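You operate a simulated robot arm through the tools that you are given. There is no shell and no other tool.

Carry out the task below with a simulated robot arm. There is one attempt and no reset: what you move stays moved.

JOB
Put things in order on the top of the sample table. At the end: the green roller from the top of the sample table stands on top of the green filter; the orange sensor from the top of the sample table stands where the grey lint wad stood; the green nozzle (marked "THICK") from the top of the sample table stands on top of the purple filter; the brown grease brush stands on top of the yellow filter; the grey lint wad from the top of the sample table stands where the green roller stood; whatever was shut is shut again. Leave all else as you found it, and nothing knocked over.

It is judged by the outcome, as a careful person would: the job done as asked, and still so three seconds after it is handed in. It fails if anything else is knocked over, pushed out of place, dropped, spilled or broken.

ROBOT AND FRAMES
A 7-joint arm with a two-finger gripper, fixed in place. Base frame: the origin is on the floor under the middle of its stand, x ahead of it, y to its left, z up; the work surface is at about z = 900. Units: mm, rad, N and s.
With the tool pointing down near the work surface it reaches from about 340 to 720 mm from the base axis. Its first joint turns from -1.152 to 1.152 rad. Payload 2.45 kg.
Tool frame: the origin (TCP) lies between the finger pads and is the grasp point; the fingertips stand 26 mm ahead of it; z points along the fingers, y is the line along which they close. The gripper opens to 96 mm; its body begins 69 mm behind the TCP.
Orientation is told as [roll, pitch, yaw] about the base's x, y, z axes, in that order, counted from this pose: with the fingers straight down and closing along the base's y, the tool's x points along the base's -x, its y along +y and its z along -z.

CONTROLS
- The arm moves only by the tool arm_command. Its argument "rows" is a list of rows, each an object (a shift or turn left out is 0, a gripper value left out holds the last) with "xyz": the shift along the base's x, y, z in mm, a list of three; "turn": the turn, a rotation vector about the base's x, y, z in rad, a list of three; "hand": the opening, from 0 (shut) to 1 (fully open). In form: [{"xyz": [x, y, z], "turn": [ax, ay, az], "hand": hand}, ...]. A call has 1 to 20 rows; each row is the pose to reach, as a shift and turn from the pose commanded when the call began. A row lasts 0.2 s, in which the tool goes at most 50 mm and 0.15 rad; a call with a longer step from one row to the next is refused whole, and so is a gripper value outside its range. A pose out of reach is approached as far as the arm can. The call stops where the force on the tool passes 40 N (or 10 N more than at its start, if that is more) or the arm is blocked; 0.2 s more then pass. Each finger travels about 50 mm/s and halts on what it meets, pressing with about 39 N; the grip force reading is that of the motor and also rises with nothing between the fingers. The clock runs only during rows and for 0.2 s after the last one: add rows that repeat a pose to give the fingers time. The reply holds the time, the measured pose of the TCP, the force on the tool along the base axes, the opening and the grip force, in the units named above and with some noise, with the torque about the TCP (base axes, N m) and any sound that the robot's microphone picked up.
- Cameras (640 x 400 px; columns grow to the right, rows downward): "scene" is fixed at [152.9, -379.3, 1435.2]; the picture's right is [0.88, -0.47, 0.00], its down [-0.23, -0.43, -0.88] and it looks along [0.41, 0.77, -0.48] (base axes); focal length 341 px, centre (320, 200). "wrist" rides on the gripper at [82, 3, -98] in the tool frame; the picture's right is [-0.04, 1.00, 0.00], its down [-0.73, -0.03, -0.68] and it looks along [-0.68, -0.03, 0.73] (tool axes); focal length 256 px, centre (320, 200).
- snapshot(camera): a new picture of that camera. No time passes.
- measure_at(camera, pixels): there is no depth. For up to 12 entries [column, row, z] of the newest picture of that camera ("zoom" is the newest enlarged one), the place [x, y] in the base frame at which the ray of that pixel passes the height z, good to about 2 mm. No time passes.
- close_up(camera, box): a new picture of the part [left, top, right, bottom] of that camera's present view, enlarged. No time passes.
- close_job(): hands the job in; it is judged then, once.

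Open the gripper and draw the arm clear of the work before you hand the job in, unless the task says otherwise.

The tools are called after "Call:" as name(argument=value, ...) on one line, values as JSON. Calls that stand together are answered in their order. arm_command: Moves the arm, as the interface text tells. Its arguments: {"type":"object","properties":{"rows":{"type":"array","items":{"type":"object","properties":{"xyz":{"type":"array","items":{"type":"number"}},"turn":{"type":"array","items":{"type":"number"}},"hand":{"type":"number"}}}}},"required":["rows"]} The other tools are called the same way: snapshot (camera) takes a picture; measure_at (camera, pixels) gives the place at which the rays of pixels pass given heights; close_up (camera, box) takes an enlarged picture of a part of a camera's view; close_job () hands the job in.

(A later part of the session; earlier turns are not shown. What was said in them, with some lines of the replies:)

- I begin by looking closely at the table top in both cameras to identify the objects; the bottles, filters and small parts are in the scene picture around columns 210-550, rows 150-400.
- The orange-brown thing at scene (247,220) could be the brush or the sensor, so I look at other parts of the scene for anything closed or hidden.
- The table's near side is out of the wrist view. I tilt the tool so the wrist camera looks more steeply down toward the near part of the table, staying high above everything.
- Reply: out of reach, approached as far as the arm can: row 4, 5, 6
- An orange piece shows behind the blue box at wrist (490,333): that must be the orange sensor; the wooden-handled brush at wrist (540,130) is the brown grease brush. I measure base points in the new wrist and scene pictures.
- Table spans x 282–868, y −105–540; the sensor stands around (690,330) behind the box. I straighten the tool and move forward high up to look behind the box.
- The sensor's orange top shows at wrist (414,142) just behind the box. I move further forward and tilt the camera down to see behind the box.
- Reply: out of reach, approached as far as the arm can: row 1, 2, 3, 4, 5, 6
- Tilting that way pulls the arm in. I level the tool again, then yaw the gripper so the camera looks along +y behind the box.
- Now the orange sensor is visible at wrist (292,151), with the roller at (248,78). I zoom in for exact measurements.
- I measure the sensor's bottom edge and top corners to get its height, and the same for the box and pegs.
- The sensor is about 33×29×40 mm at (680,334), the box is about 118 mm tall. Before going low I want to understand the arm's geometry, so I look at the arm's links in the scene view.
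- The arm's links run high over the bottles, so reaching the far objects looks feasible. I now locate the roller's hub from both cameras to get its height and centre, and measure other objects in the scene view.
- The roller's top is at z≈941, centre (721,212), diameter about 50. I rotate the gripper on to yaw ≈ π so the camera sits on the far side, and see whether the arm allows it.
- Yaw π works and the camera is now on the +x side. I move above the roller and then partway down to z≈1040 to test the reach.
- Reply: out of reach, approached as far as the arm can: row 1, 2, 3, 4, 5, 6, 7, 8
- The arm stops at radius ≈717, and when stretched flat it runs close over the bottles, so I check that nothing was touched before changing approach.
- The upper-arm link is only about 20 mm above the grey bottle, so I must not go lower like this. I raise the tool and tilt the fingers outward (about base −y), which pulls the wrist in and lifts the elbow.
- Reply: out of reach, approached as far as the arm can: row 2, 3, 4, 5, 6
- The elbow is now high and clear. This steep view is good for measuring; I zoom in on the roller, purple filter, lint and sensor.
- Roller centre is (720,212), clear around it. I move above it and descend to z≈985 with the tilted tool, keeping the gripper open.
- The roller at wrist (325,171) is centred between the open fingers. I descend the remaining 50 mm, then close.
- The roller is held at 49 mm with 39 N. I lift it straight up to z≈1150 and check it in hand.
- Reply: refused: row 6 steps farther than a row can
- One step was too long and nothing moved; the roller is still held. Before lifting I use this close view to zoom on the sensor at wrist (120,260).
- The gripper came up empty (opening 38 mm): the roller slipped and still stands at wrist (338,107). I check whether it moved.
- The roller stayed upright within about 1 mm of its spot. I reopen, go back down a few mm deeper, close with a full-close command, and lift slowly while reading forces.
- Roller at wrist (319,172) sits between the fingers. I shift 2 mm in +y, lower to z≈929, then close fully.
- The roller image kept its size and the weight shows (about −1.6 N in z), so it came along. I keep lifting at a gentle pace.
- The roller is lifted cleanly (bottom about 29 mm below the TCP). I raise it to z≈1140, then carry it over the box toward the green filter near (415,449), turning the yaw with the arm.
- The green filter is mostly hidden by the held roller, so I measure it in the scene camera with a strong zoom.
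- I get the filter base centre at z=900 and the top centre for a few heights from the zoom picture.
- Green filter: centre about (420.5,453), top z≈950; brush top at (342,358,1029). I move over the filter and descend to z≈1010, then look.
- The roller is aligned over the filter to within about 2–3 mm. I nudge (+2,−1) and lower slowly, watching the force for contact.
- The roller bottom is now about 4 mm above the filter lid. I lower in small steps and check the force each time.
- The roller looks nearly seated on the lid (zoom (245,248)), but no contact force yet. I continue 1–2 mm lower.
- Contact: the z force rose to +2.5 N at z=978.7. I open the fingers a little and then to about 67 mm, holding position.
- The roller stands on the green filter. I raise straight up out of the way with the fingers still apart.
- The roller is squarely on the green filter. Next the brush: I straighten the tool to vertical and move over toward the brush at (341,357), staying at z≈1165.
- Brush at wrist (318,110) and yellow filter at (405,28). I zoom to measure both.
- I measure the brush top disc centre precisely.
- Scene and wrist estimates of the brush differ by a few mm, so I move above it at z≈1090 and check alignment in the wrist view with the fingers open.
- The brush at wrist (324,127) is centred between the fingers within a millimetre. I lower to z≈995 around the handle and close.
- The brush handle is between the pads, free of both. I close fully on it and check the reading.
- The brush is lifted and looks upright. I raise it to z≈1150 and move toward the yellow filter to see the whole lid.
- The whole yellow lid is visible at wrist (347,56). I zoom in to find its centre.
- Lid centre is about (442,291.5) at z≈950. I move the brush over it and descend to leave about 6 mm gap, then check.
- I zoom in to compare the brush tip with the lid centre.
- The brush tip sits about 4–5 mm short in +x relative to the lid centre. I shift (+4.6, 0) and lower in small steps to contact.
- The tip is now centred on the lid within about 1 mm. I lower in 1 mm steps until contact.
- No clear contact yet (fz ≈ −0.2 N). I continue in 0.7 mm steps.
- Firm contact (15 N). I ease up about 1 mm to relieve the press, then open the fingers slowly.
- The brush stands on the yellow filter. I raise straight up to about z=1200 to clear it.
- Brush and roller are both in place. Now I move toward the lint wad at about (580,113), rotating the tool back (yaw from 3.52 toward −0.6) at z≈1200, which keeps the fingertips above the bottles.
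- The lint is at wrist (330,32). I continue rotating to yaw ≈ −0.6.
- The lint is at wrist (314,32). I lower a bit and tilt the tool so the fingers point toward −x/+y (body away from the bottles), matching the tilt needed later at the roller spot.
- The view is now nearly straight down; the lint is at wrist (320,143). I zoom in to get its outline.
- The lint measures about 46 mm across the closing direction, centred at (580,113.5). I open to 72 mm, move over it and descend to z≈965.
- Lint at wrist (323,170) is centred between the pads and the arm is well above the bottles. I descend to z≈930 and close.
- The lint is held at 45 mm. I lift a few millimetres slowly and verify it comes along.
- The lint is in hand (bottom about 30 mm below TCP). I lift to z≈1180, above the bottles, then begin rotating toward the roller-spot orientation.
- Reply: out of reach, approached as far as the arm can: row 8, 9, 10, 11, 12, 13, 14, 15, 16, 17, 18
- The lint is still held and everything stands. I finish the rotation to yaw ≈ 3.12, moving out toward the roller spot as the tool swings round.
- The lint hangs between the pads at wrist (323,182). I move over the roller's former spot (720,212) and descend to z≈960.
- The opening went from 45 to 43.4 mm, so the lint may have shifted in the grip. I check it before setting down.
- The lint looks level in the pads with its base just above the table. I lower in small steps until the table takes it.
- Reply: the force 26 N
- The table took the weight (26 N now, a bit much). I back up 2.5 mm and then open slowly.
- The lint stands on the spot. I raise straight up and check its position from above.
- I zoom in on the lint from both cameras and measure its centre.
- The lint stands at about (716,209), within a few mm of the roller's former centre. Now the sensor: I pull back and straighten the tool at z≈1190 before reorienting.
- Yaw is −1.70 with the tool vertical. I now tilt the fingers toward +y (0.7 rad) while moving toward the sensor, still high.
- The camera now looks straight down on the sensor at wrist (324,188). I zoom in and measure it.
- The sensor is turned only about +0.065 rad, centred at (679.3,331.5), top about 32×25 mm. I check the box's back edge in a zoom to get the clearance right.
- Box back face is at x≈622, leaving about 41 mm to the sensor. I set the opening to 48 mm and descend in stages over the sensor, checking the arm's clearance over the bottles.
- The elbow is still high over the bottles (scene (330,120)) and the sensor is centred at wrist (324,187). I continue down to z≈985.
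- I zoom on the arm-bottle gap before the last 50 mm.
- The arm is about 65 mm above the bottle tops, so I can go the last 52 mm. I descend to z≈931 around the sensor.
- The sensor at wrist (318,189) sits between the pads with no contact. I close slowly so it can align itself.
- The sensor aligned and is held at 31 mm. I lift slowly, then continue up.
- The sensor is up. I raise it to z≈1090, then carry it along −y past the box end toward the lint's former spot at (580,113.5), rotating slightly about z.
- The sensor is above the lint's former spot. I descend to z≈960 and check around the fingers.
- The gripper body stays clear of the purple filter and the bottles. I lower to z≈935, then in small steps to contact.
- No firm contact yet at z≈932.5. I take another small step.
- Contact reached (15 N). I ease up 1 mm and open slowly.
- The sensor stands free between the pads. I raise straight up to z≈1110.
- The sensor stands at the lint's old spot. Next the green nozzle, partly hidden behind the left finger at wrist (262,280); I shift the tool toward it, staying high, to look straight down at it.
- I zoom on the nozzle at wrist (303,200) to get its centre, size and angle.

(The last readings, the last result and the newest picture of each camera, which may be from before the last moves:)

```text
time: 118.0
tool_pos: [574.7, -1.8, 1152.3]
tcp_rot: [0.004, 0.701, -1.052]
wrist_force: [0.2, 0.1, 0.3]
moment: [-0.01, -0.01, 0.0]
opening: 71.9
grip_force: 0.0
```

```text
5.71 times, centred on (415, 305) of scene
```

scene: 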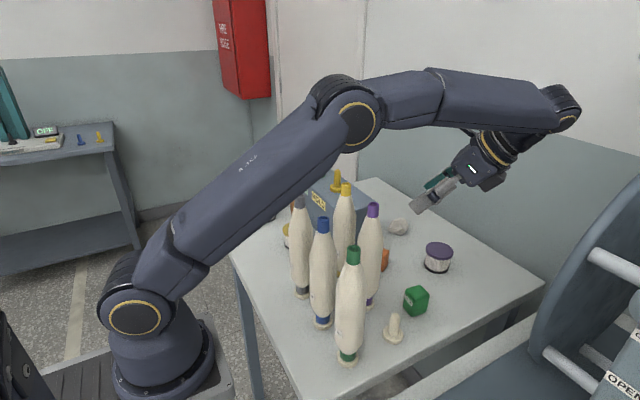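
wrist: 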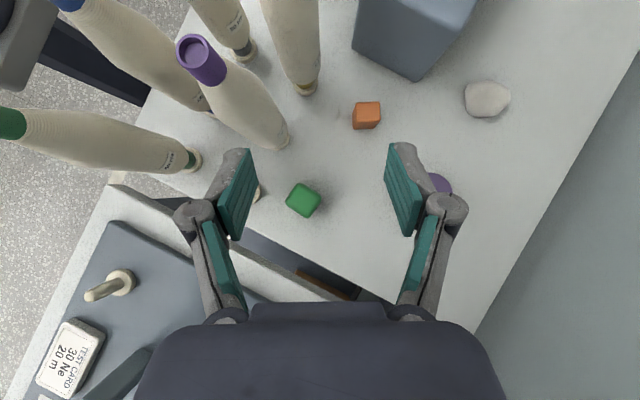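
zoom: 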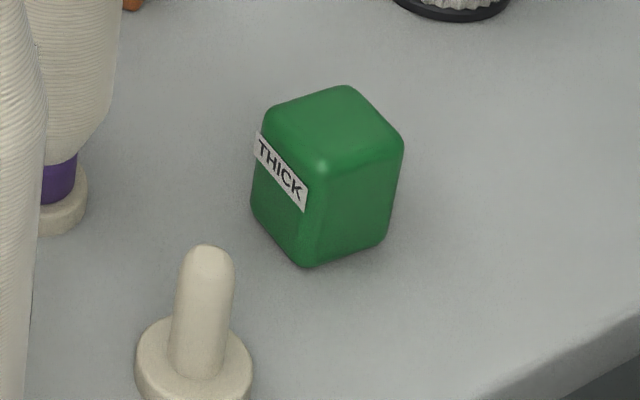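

Lint centre reads (718,213) and the sensor (580,112), both good. The nozzle is aligned with the axes (~40×36 mm) at about (557.5,−30). I reduce the tilt to 0.5 and rotate to yaw ≈ −0.04 so the fingers close on its unlabelled ±y faces with the body on the +x side.

Call:
arm_command(rows=[{"turn": [-0.087, -0.05, 0]}, {"turn": [-0.173, -0.1, 0]}, {"turn": [-0.173, -0.1, 0]}])

Call:
arm_command(rows=[{"xyz": [0, -3, 0], "turn": [0, 0, 0.14]}, {"xyz": [-2, -6, 0], "turn": [0, 0, 0.28]}, {"xyz": [-4, -10, 0], "turn": [0, 0, 0.42]}, {"xyz": [-6, -14, 0], "turn": [0, 0, 0.56]}, {"xyz": [-8, -18, 0], "turn": [0, 0, 0.7]}, {"xyz": [-10, -22, -5], "turn": [0, 0, 0.84]}, {"xyz": [-12, -26, -10], "turn": [0, 0, 0.98]}, {"xyz": [-14, -28, -15], "turn": [0, 0, 1.012]}, {"xyz": [-14, -28, -15], "turn": [0, 0, 1.012]}])

Call:
snapshot(camera="wrist")

Call:
snapshot(camera="scene")

```text
time: 118.8
tool_pos: [575.5, -0.8, 1151.6]
tcp_rot: [0.006, 0.498, -1.053]
wrist_force: [0.1, 0.4, 0.2]
moment: [0.0, -0.01, 0.02]
opening: 72.3
grip_force: 0.0
```

```text
time: 120.8
tool_pos: [561.6, -28.8, 1137.2]
tcp_rot: [0.007, 0.5, -0.04]
wrist_force: [0.5, 0.3, 0.4]
moment: [-0.02, -0.01, 0.0]
opening: 71.9
grip_force: 0.1
```

```text
taken
```

wrist: 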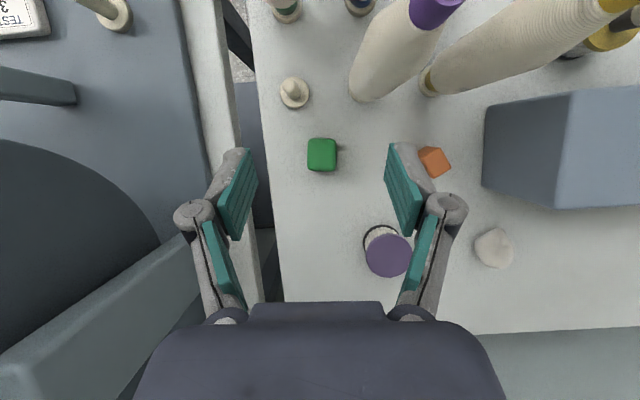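

```text
taken
```

scene: 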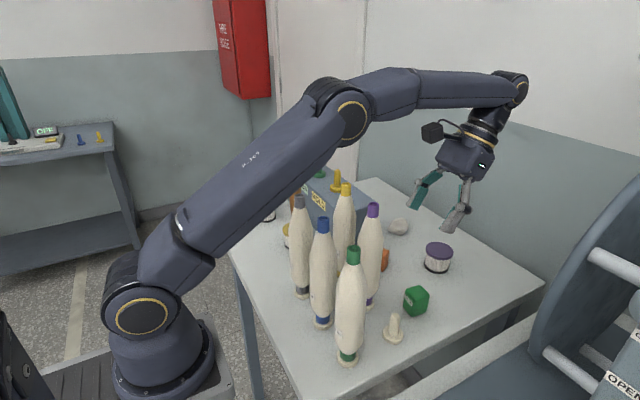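

The nozzle appears square-on at wrist (322,154). I zoom in to measure its centre and confirm the gap to the machine side.

Call:
close_up(camera="wrist", box=[282, 129, 362, 179])

Call:
measure_at(camera="wrist", pixels=[[322, 157, 941], [307, 157, 941], [337, 157, 941], [322, 140, 941], [322, 172, 941], [322, 138, 900], [388, 257, 950], [272, 240, 900]])

```text
8.00 times, centred on (322, 154) of wrist
```

zoom: 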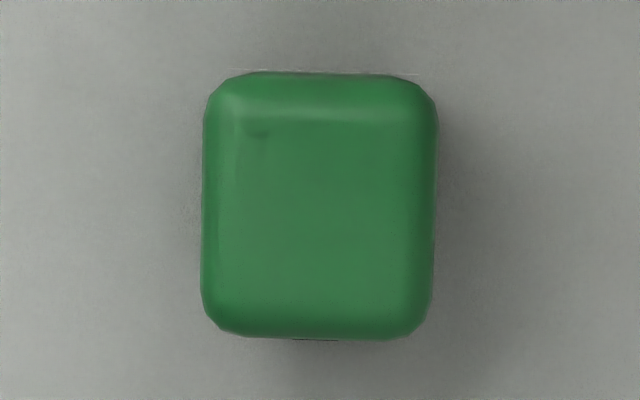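

```text
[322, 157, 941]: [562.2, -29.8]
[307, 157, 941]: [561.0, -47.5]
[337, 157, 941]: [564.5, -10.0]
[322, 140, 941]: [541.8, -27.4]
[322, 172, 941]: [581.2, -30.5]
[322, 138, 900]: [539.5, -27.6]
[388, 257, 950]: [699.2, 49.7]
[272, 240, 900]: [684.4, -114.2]
```

Nozzle centre is (559,−29), 36.5 mm across in y. I shift −2.5 mm in x and descend in stages.

Call:
arm_command(rows=[{"xyz": [-2.5, 0, -30]}, {"xyz": [-2.5, 0, -65]}, {"xyz": [-2.5, 0, -100]}, {"xyz": [-2.5, 0, -135]}, {"xyz": [-2.5, 0, -160]}, {"xyz": [-2.5, 0, -160]}])

Call:
snapshot(camera="wrist")

Call:
snapshot(camera="scene")

```text
time: 122.2
tool_pos: [559.4, -29.1, 977.3]
tcp_rot: [0.004, 0.501, -0.038]
wrist_force: [0.6, 0.2, -0.3]
moment: [0.01, -0.03, -0.03]
opening: 72.0
grip_force: 0.0
```

```text
taken
```

wrist: 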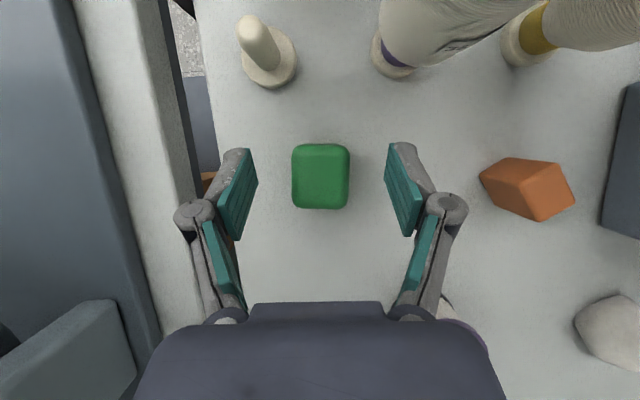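

```text
taken
```

scene: 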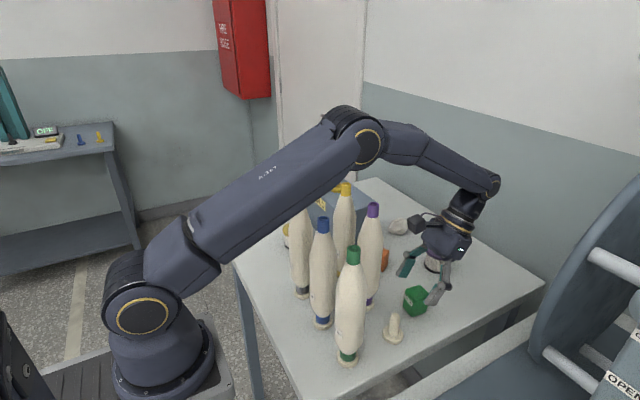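

The nozzle at wrist (321,177) is centred and the arm is well above the bottles. I lower to z≈931 and close.

Call:
arm_command(rows=[{"xyz": [0, 0, -15]}, {"xyz": [0, 0, -30]}, {"xyz": [0, 0, -41]}, {"xyz": [0, 0, -46]}, {"xyz": [0, 0, -46]}])

Call:
arm_command(rows=[{"hand": 0.6}, {"hand": 0.5}, {"hand": 0.43}, {"hand": 0.38}, {"hand": 0.3}, {"hand": 0.0}, {"hand": 0.0}, {"hand": 0.0}])

Call:
snapshot(camera="wrist")

```text
time: 123.4
tool_pos: [558.8, -29.7, 930.6]
tcp_rot: [0.006, 0.5, -0.041]
wrist_force: [0.2, -0.2, -0.5]
moment: [0.01, -0.02, -0.01]
opening: 72.0
grip_force: 0.2
```

```text
time: 125.2
tool_pos: [558.3, -30.6, 931.7]
tcp_rot: [0.006, 0.498, -0.042]
wrist_force: [-0.7, 0.1, 1.1]
moment: [-0.04, 0.01, 0.02]
opening: 34.8
grip_force: 39.6
```

```text
taken
```

wrist: 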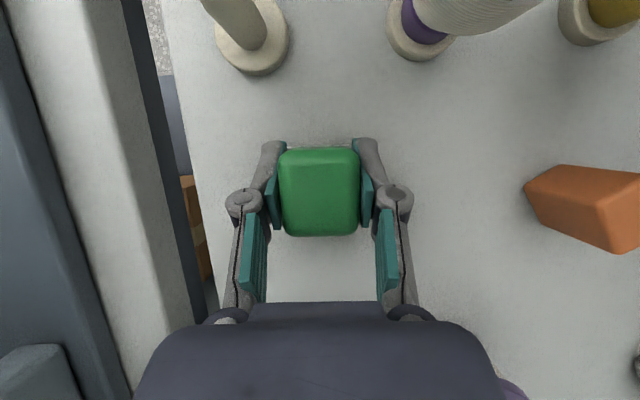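

The nozzle is held at 34.8 mm. I lift slowly and verify.

Call:
arm_command(rows=[{"xyz": [0, 0, 3]}, {"xyz": [0, 0, 8]}, {"xyz": [0, 0, 18]}, {"xyz": [0, 0, 30]}, {"xyz": [0, 0, 40]}, {"xyz": [0, 0, 40]}])

Call:
snapshot(camera="wrist")

Call:
close_up(camera="scene", box=[360, 190, 500, 330])

```text
time: 126.6
tool_pos: [557.9, -28.7, 970.8]
tcp_rot: [0.007, 0.5, -0.04]
wrist_force: [-0.7, 0.2, -0.7]
moment: [0.01, 0.02, 0.02]
opening: 35.0
grip_force: 39.0
```

```text
taken
```

wrist: 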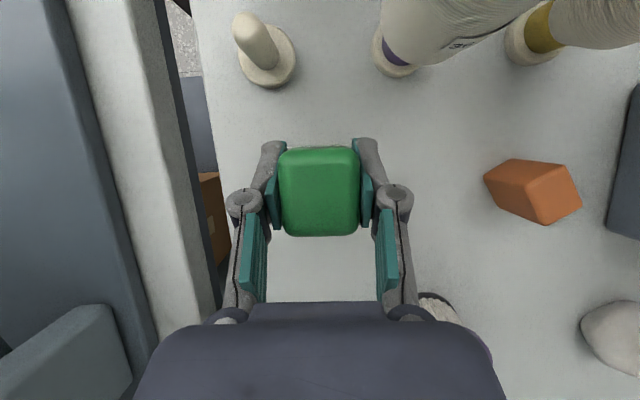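

```text
2.86 times, centred on (430, 260) of scene
```

zoom: 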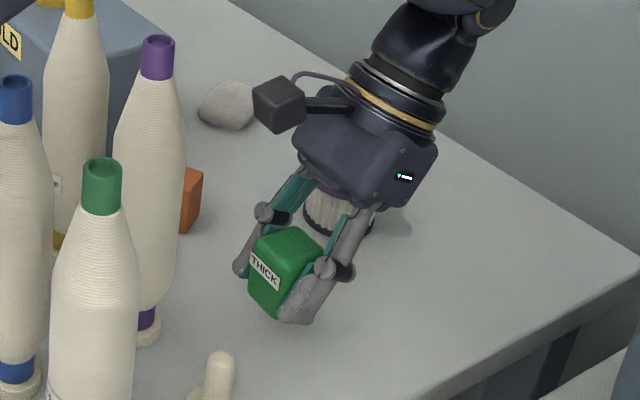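

The nozzle is lifted. I raise it to z≈1090 and carry it to the purple filter at (699,50), rotating about z so the gripper body trails toward the robot side.

Call:
arm_command(rows=[{"xyz": [0, 0, 35]}, {"xyz": [0, 0, 75]}, {"xyz": [0, 0, 115]}, {"xyz": [5, 5, 120], "turn": [0, 0, -0.13]}, {"xyz": [10, 10, 120], "turn": [0, 0, -0.27]}, {"xyz": [16, 15, 120], "turn": [0, 0, -0.41]}, {"xyz": [22, 20, 120], "turn": [0, 0, -0.55]}, {"xyz": [28, 25, 120], "turn": [0, 0, -0.69]}, {"xyz": [34, 30, 120], "turn": [0, 0, -0.83]}, {"xyz": [42, 35, 120], "turn": [0, 0, -0.97]}, {"xyz": [50, 40, 120], "turn": [0, 0, -1.11]}, {"xyz": [60, 45, 120], "turn": [0, 0, -1.25]}, {"xyz": [70, 50, 120], "turn": [0, 0, -1.39]}, {"xyz": [80, 55, 120], "turn": [0, 0, -1.53]}, {"xyz": [92, 60, 120], "turn": [0, 0, -1.67]}, {"xyz": [104, 65, 120], "turn": [0, 0, -1.81]}, {"xyz": [116, 70, 120], "turn": [0, 0, -1.95]}, {"xyz": [128, 74, 120], "turn": [0, 0, -2.05]}, {"xyz": [128, 74, 120], "turn": [0, 0, -2.05]}])

Call:
snapshot(camera="wrist")

Call:
snapshot(camera="scene")

```text
time: 130.6
tool_pos: [686.8, 44.3, 1091.1]
tcp_rot: [0.006, 0.501, -2.091]
wrist_force: [0.5, -0.2, -0.1]
moment: [0.02, 0.0, 0.01]
opening: 34.9
grip_force: 39.0
```

```text
taken
```

wrist: 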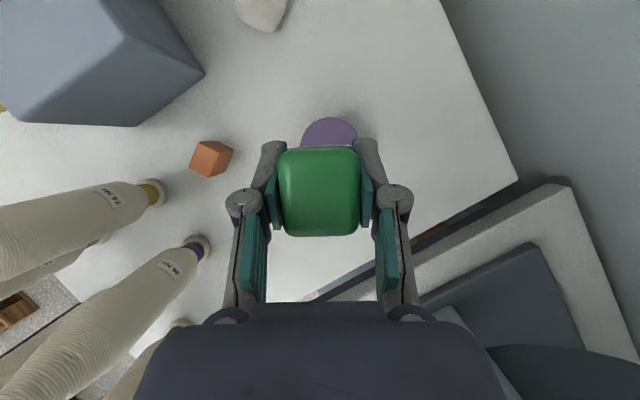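

```text
taken
```

scene: 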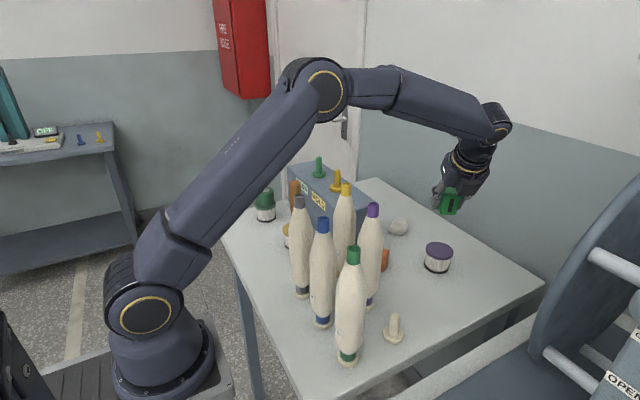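

I refine the purple filter's lid centre from the scene camera.

Call:
close_up(camera="scene", box=[406, 235, 470, 285])

```text
8.00 times, centred on (438, 260) of scene
```

zoom: 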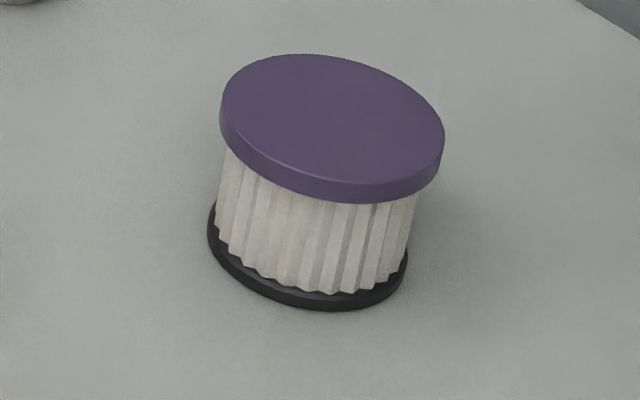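

I measure the lid centre at zoom (332,118) for z=950, plus rim points.

Call:
measure_at(camera="zoom", pixels=[[332, 118, 949], [332, 118, 950], [220, 97, 950], [444, 139, 950], [300, 54, 950], [366, 183, 950]])

```text
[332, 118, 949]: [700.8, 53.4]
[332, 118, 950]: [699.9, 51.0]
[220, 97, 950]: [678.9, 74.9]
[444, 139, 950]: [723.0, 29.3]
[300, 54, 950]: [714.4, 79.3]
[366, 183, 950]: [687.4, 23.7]
```

Filter centre ≈ (700,51). I move the nozzle above it and descend to z≈1000.

Call:
arm_command(rows=[{"xyz": [7, 4, -10]}, {"xyz": [13, 6.5, -35]}, {"xyz": [13, 6.5, -65]}, {"xyz": [13, 6.5, -91]}, {"xyz": [13, 6.5, -91]}])

Call:
snapshot(camera="wrist")

Call:
close_up(camera="scene", box=[380, 160, 508, 290])

```text
time: 131.8
tool_pos: [699.2, 50.9, 999.8]
tcp_rot: [0.005, 0.501, -2.089]
wrist_force: [0.4, -0.3, -0.4]
moment: [0.04, 0.02, -0.01]
opening: 34.8
grip_force: 39.2
```

```text
taken
```

wrist: 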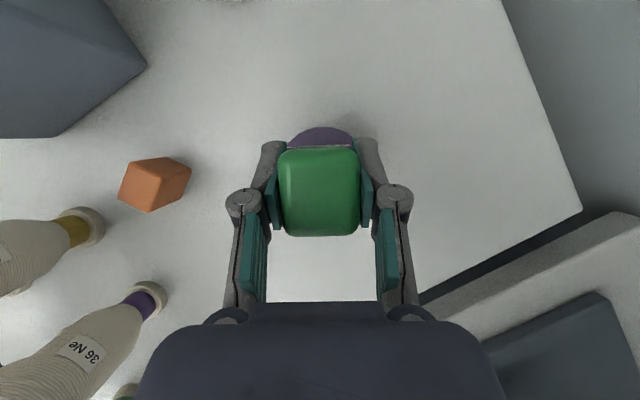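

```text
3.08 times, centred on (444, 225) of scene
```

zoom: 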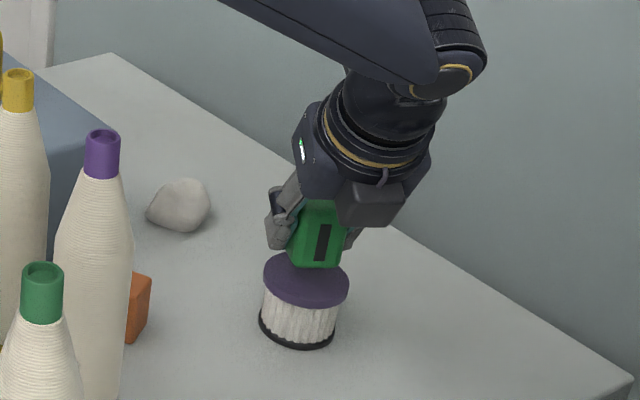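

I zoom closer to compare the nozzle's base with the lid.

Call:
close_up(camera="scene", box=[406, 215, 470, 275])

```text
6.67 times, centred on (438, 245) of scene
```

zoom: 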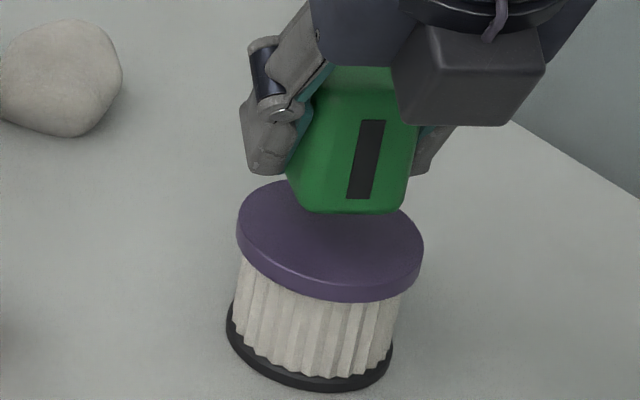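

The nozzle sits over the lid within about 2–3 mm. I nudge (−1,+0.5) and lower to about 2 mm above, then step down to contact.

Call:
arm_command(rows=[{"xyz": [-1, 0.5, -8]}, {"xyz": [-1, 0.5, -14]}, {"xyz": [-1, 0.5, -16]}, {"xyz": [-1, 0.5, -16]}])

Call:
close_up(camera="scene", box=[406, 215, 470, 275])

Call:
snapshot(camera="wrist")

```text
time: 132.8
tool_pos: [698.4, 52.4, 982.7]
tcp_rot: [0.005, 0.498, -2.091]
wrist_force: [-0.4, -0.7, -0.6]
moment: [0.0, 0.01, 0.0]
opening: 35.0
grip_force: 38.6
```

```text
6.67 times, centred on (438, 245) of scene
```

zoom: 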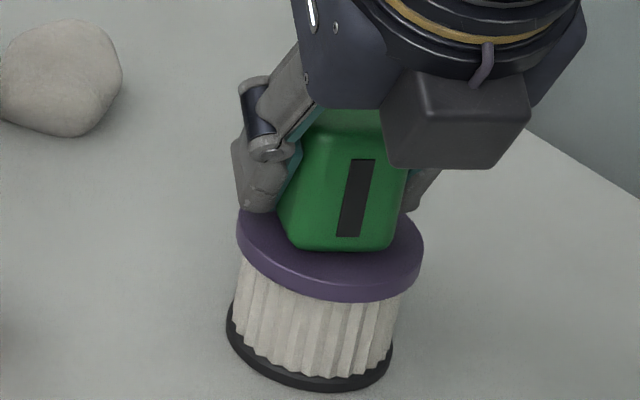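

```text
taken
```

wrist: 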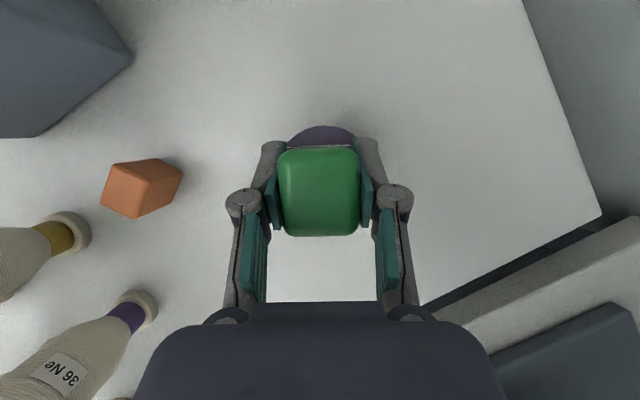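

Wrist-view geometry puts the nozzle within about 1–2 mm of the lid centre. I lower in small steps to contact.

Call:
arm_command(rows=[{"xyz": [0, 0, -1]}, {"xyz": [0, 0, -1]}])

Call:
arm_command(rows=[{"xyz": [0, 0, -0.8]}, {"xyz": [0, 0, -0.8]}])

Call:
arm_command(rows=[{"xyz": [0, 0, -0.8]}, {"xyz": [0, 0, -0.8]}])

```text
time: 133.4
tool_pos: [699.0, 52.6, 982.5]
tcp_rot: [0.006, 0.499, -2.088]
wrist_force: [-0.1, -0.2, -0.5]
moment: [-0.03, -0.02, 0.0]
opening: 34.6
grip_force: 39.0
```

```text
time: 134.0
tool_pos: [699.1, 51.6, 981.9]
tcp_rot: [0.003, 0.499, -2.088]
wrist_force: [0.6, -0.2, -1.3]
moment: [0.02, 0.03, 0.02]
opening: 34.8
grip_force: 38.7
```

```text
time: 134.6
tool_pos: [698.5, 52.1, 981.2]
tcp_rot: [0.007, 0.498, -2.087]
wrist_force: [0.6, 0.1, 1.5]
moment: [0.0, 0.01, 0.03]
opening: 35.1
grip_force: 39.0
```

First touch (fz rose to +1.5 N). One more small step to seat it, then I will release.

Call:
arm_command(rows=[{"xyz": [0, 0, -0.5]}, {"xyz": [0, 0, -0.5]}])

Call:
arm_command(rows=[{"hand": 0.37}, {"hand": 0.39}, {"hand": 0.42}, {"hand": 0.47}, {"hand": 0.54}, {"hand": 0.58}, {"hand": 0.58}])

Call:
close_up(camera="scene", box=[406, 215, 470, 275])

Call:
snapshot(camera="wrist")

```text
time: 135.2
tool_pos: [698.9, 52.0, 982.0]
tcp_rot: [0.006, 0.501, -2.087]
wrist_force: [-0.7, 0.4, 4.4]
moment: [0.04, 0.12, -0.01]
opening: 35.0
grip_force: 38.9
```

```text
time: 136.8
tool_pos: [698.1, 52.3, 980.4]
tcp_rot: [0.006, 0.499, -2.089]
wrist_force: [-0.7, -0.2, 0.7]
moment: [-0.02, -0.01, 0.02]
opening: 55.6
grip_force: 0.0
```

```text
6.67 times, centred on (438, 245) of scene
```

zoom: 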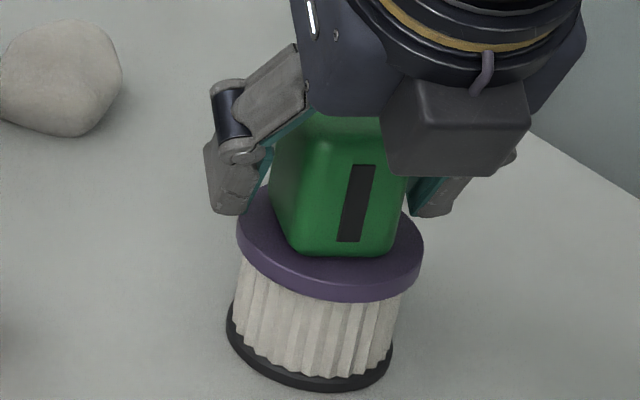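

```text
taken
```

wrist: 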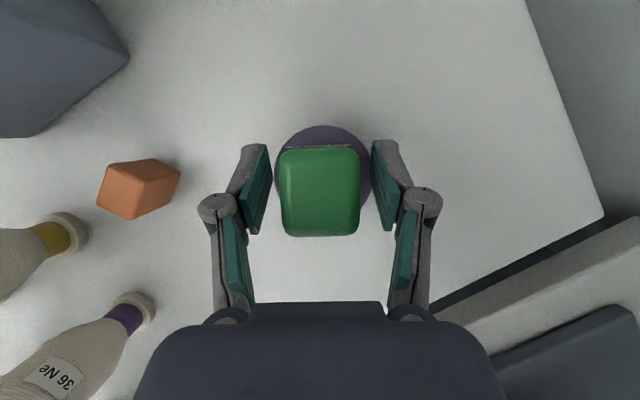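

The nozzle stands on the purple filter, well inside the lid. I raise straight up and clear.

Call:
arm_command(rows=[{"xyz": [0, 0, 8]}, {"xyz": [0, 0, 22]}, {"xyz": [0, 0, 50]}, {"xyz": [0, 0, 85]}, {"xyz": [0, 0, 120]}, {"xyz": [-10, 0, 155]}, {"xyz": [-20, 0, 180]}, {"xyz": [-20, 0, 180]}])

Call:
snapshot(camera="wrist")

Call:
snapshot(camera="scene")

```text
time: 138.6
tool_pos: [677.1, 52.8, 1161.7]
tcp_rot: [0.005, 0.5, -2.088]
wrist_force: [0.0, -0.4, 0.5]
moment: [0.02, 0.02, 0.0]
opening: 55.6
grip_force: 0.1
```

```text
taken
```

wrist: 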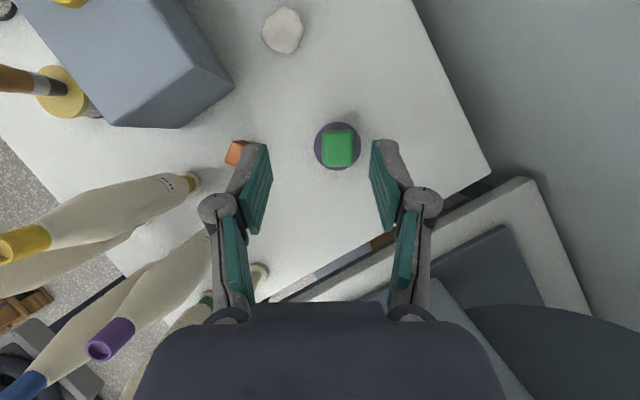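

```text
taken
```

scene: 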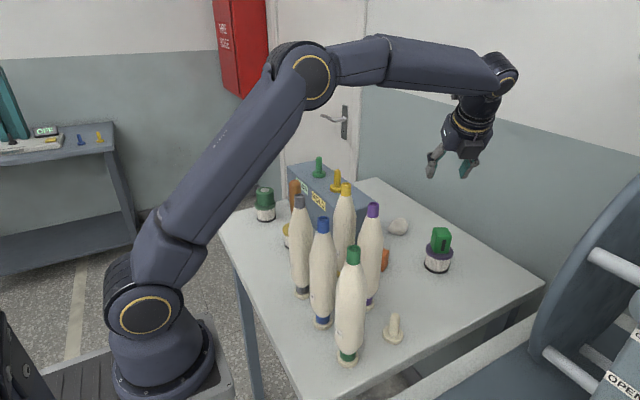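

All five items are placed. I straighten the tool and retreat up and back to a clear position, opening the gripper.

Call:
arm_command(rows=[{"xyz": [-15, 0, 15], "turn": [-0.108, 0.062, 0], "hand": 0.8}, {"xyz": [-35, 0, 35], "turn": [-0.217, 0.125, 0]}, {"xyz": [-60, 0, 60], "turn": [-0.326, 0.188, 0], "hand": 1}, {"xyz": [-90, 0, 80], "turn": [-0.434, 0.25, 0]}, {"xyz": [-125, 0, 95], "turn": [-0.434, 0.25, 0]}, {"xyz": [-165, -5, 100], "turn": [-0.434, 0.25, 0]}, {"xyz": [-205, -10, 105], "turn": [-0.434, 0.25, 0]}, {"xyz": [-240, -15, 108], "turn": [-0.434, 0.25, 0]}, {"xyz": [-240, -15, 108], "turn": [-0.434, 0.25, 0]}])

Call:
snapshot(camera="scene")

Call:
snapshot(camera="wrist")

```text
time: 140.6
tool_pos: [438.6, 35.7, 1267.5]
tcp_rot: [0.005, -0.002, -2.089]
wrist_force: [0.2, 0.7, -0.2]
moment: [0.01, -0.01, 0.0]
opening: 96.0
grip_force: 0.1
```

```text
taken
```

scene: 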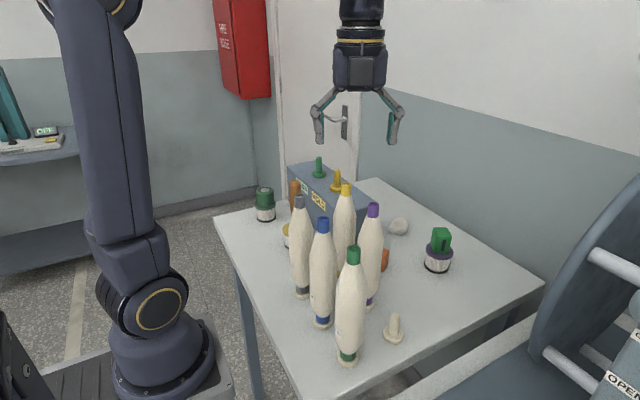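

```text
taken
```

wrist: 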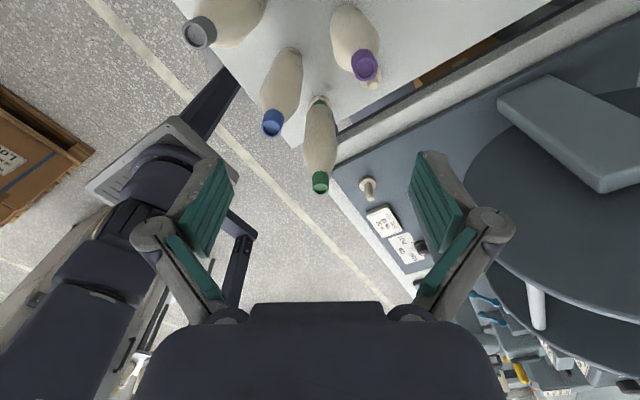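

The arm is clear. I take a last look at the placed items and bottles in close-ups before handing in.

Call:
close_up(camera="scene", box=[220, 150, 400, 262])

Call:
close_up(camera="scene", box=[330, 200, 490, 300])

Call:
close_up(camera="scene", box=[270, 260, 462, 380])

```text
3.56 times, centred on (310, 206) of scene
```

zoom: 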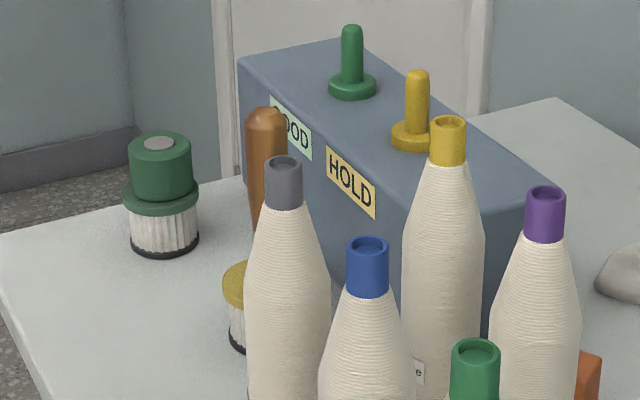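

```text
4.00 times, centred on (410, 250) of scene
```

zoom: 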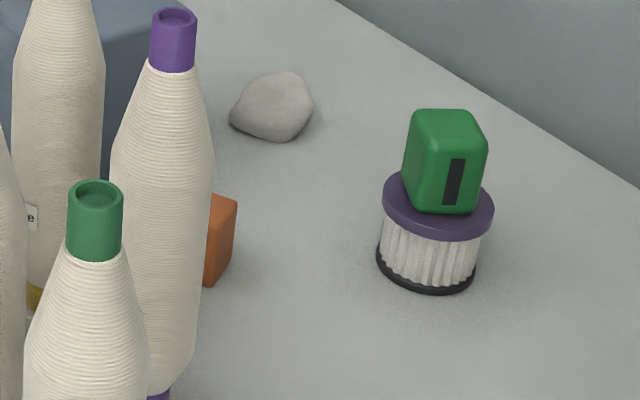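

```text
3.33 times, centred on (366, 320) of scene
```

zoom: 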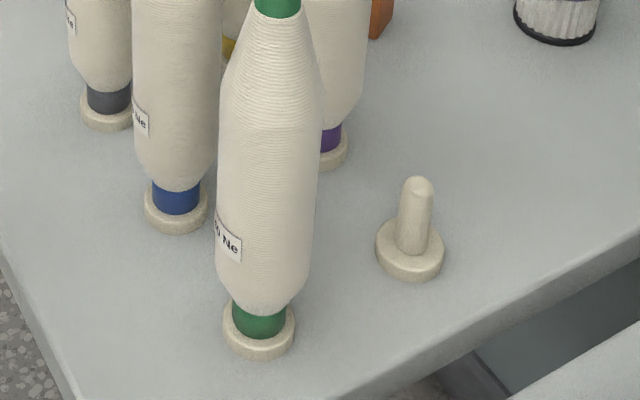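

Bottles and peg are at exactly the same pixels as at the start. I take a closer look at how the lint rests.

Call:
close_up(camera="scene", box=[380, 210, 416, 240])

```text
13.33 times, centred on (398, 225) of scene
```

zoom: 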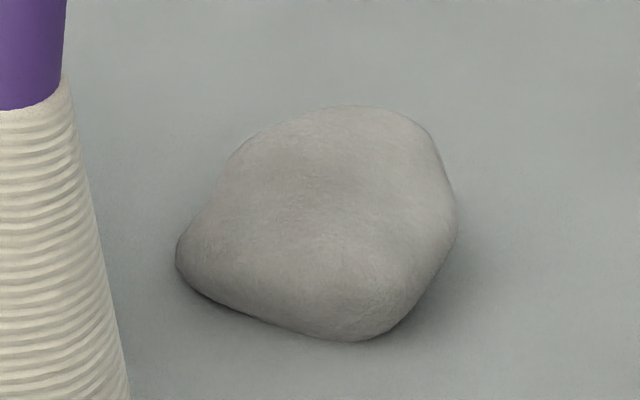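

The lint rests flat and stable at the roller's former spot. The roller is on the green filter, the brush on the yellow, the nozzle on the purple, and the sensor is where the lint was. Nothing was opened, the gripper is open and the arm is clear, so I hand the job in.

Call:
close_job()

```text
The job is handed in.
```

The job is handed in, and all five items were standing in place when I last checked. The verdict on the outcome hasn't come back.

| Item | Where it stands now | Centring |
|---|---|---|
| Green roller | On the green filter | Within about 3 mm of the lid's centre |
| Brown grease brush | On the yellow filter, upright | Within about 1 mm before release |
| Green nozzle ("THICK") | On the purple filter | Within about 2 mm; turned about 117° from how it stood |
| Grey lint wad | Where the roller stood | About 2–5 mm from the roller's old centre |
| Orange sensor | Where the lint wad stood | Within about 2 mm; turned from how it stood |

- **Roller slip:** On the first try the roller slipped out of the gripper as I lifted. It stayed upright within about 1 mm of its spot, and the second try held.
- **Lint settling:** The lint slid a few millimetres in the grip and I pressed it onto the table with up to 26 N before releasing it. In the final close-up it rests stably and looks undamaged.
- **Everything else:** The five bottles and the peg look exactly where they were in the first pictures, and nothing was knocked over. I opened nothing, so nothing needed shutting again.

The gripper is open and the arm is drawn back, high above the bottles.
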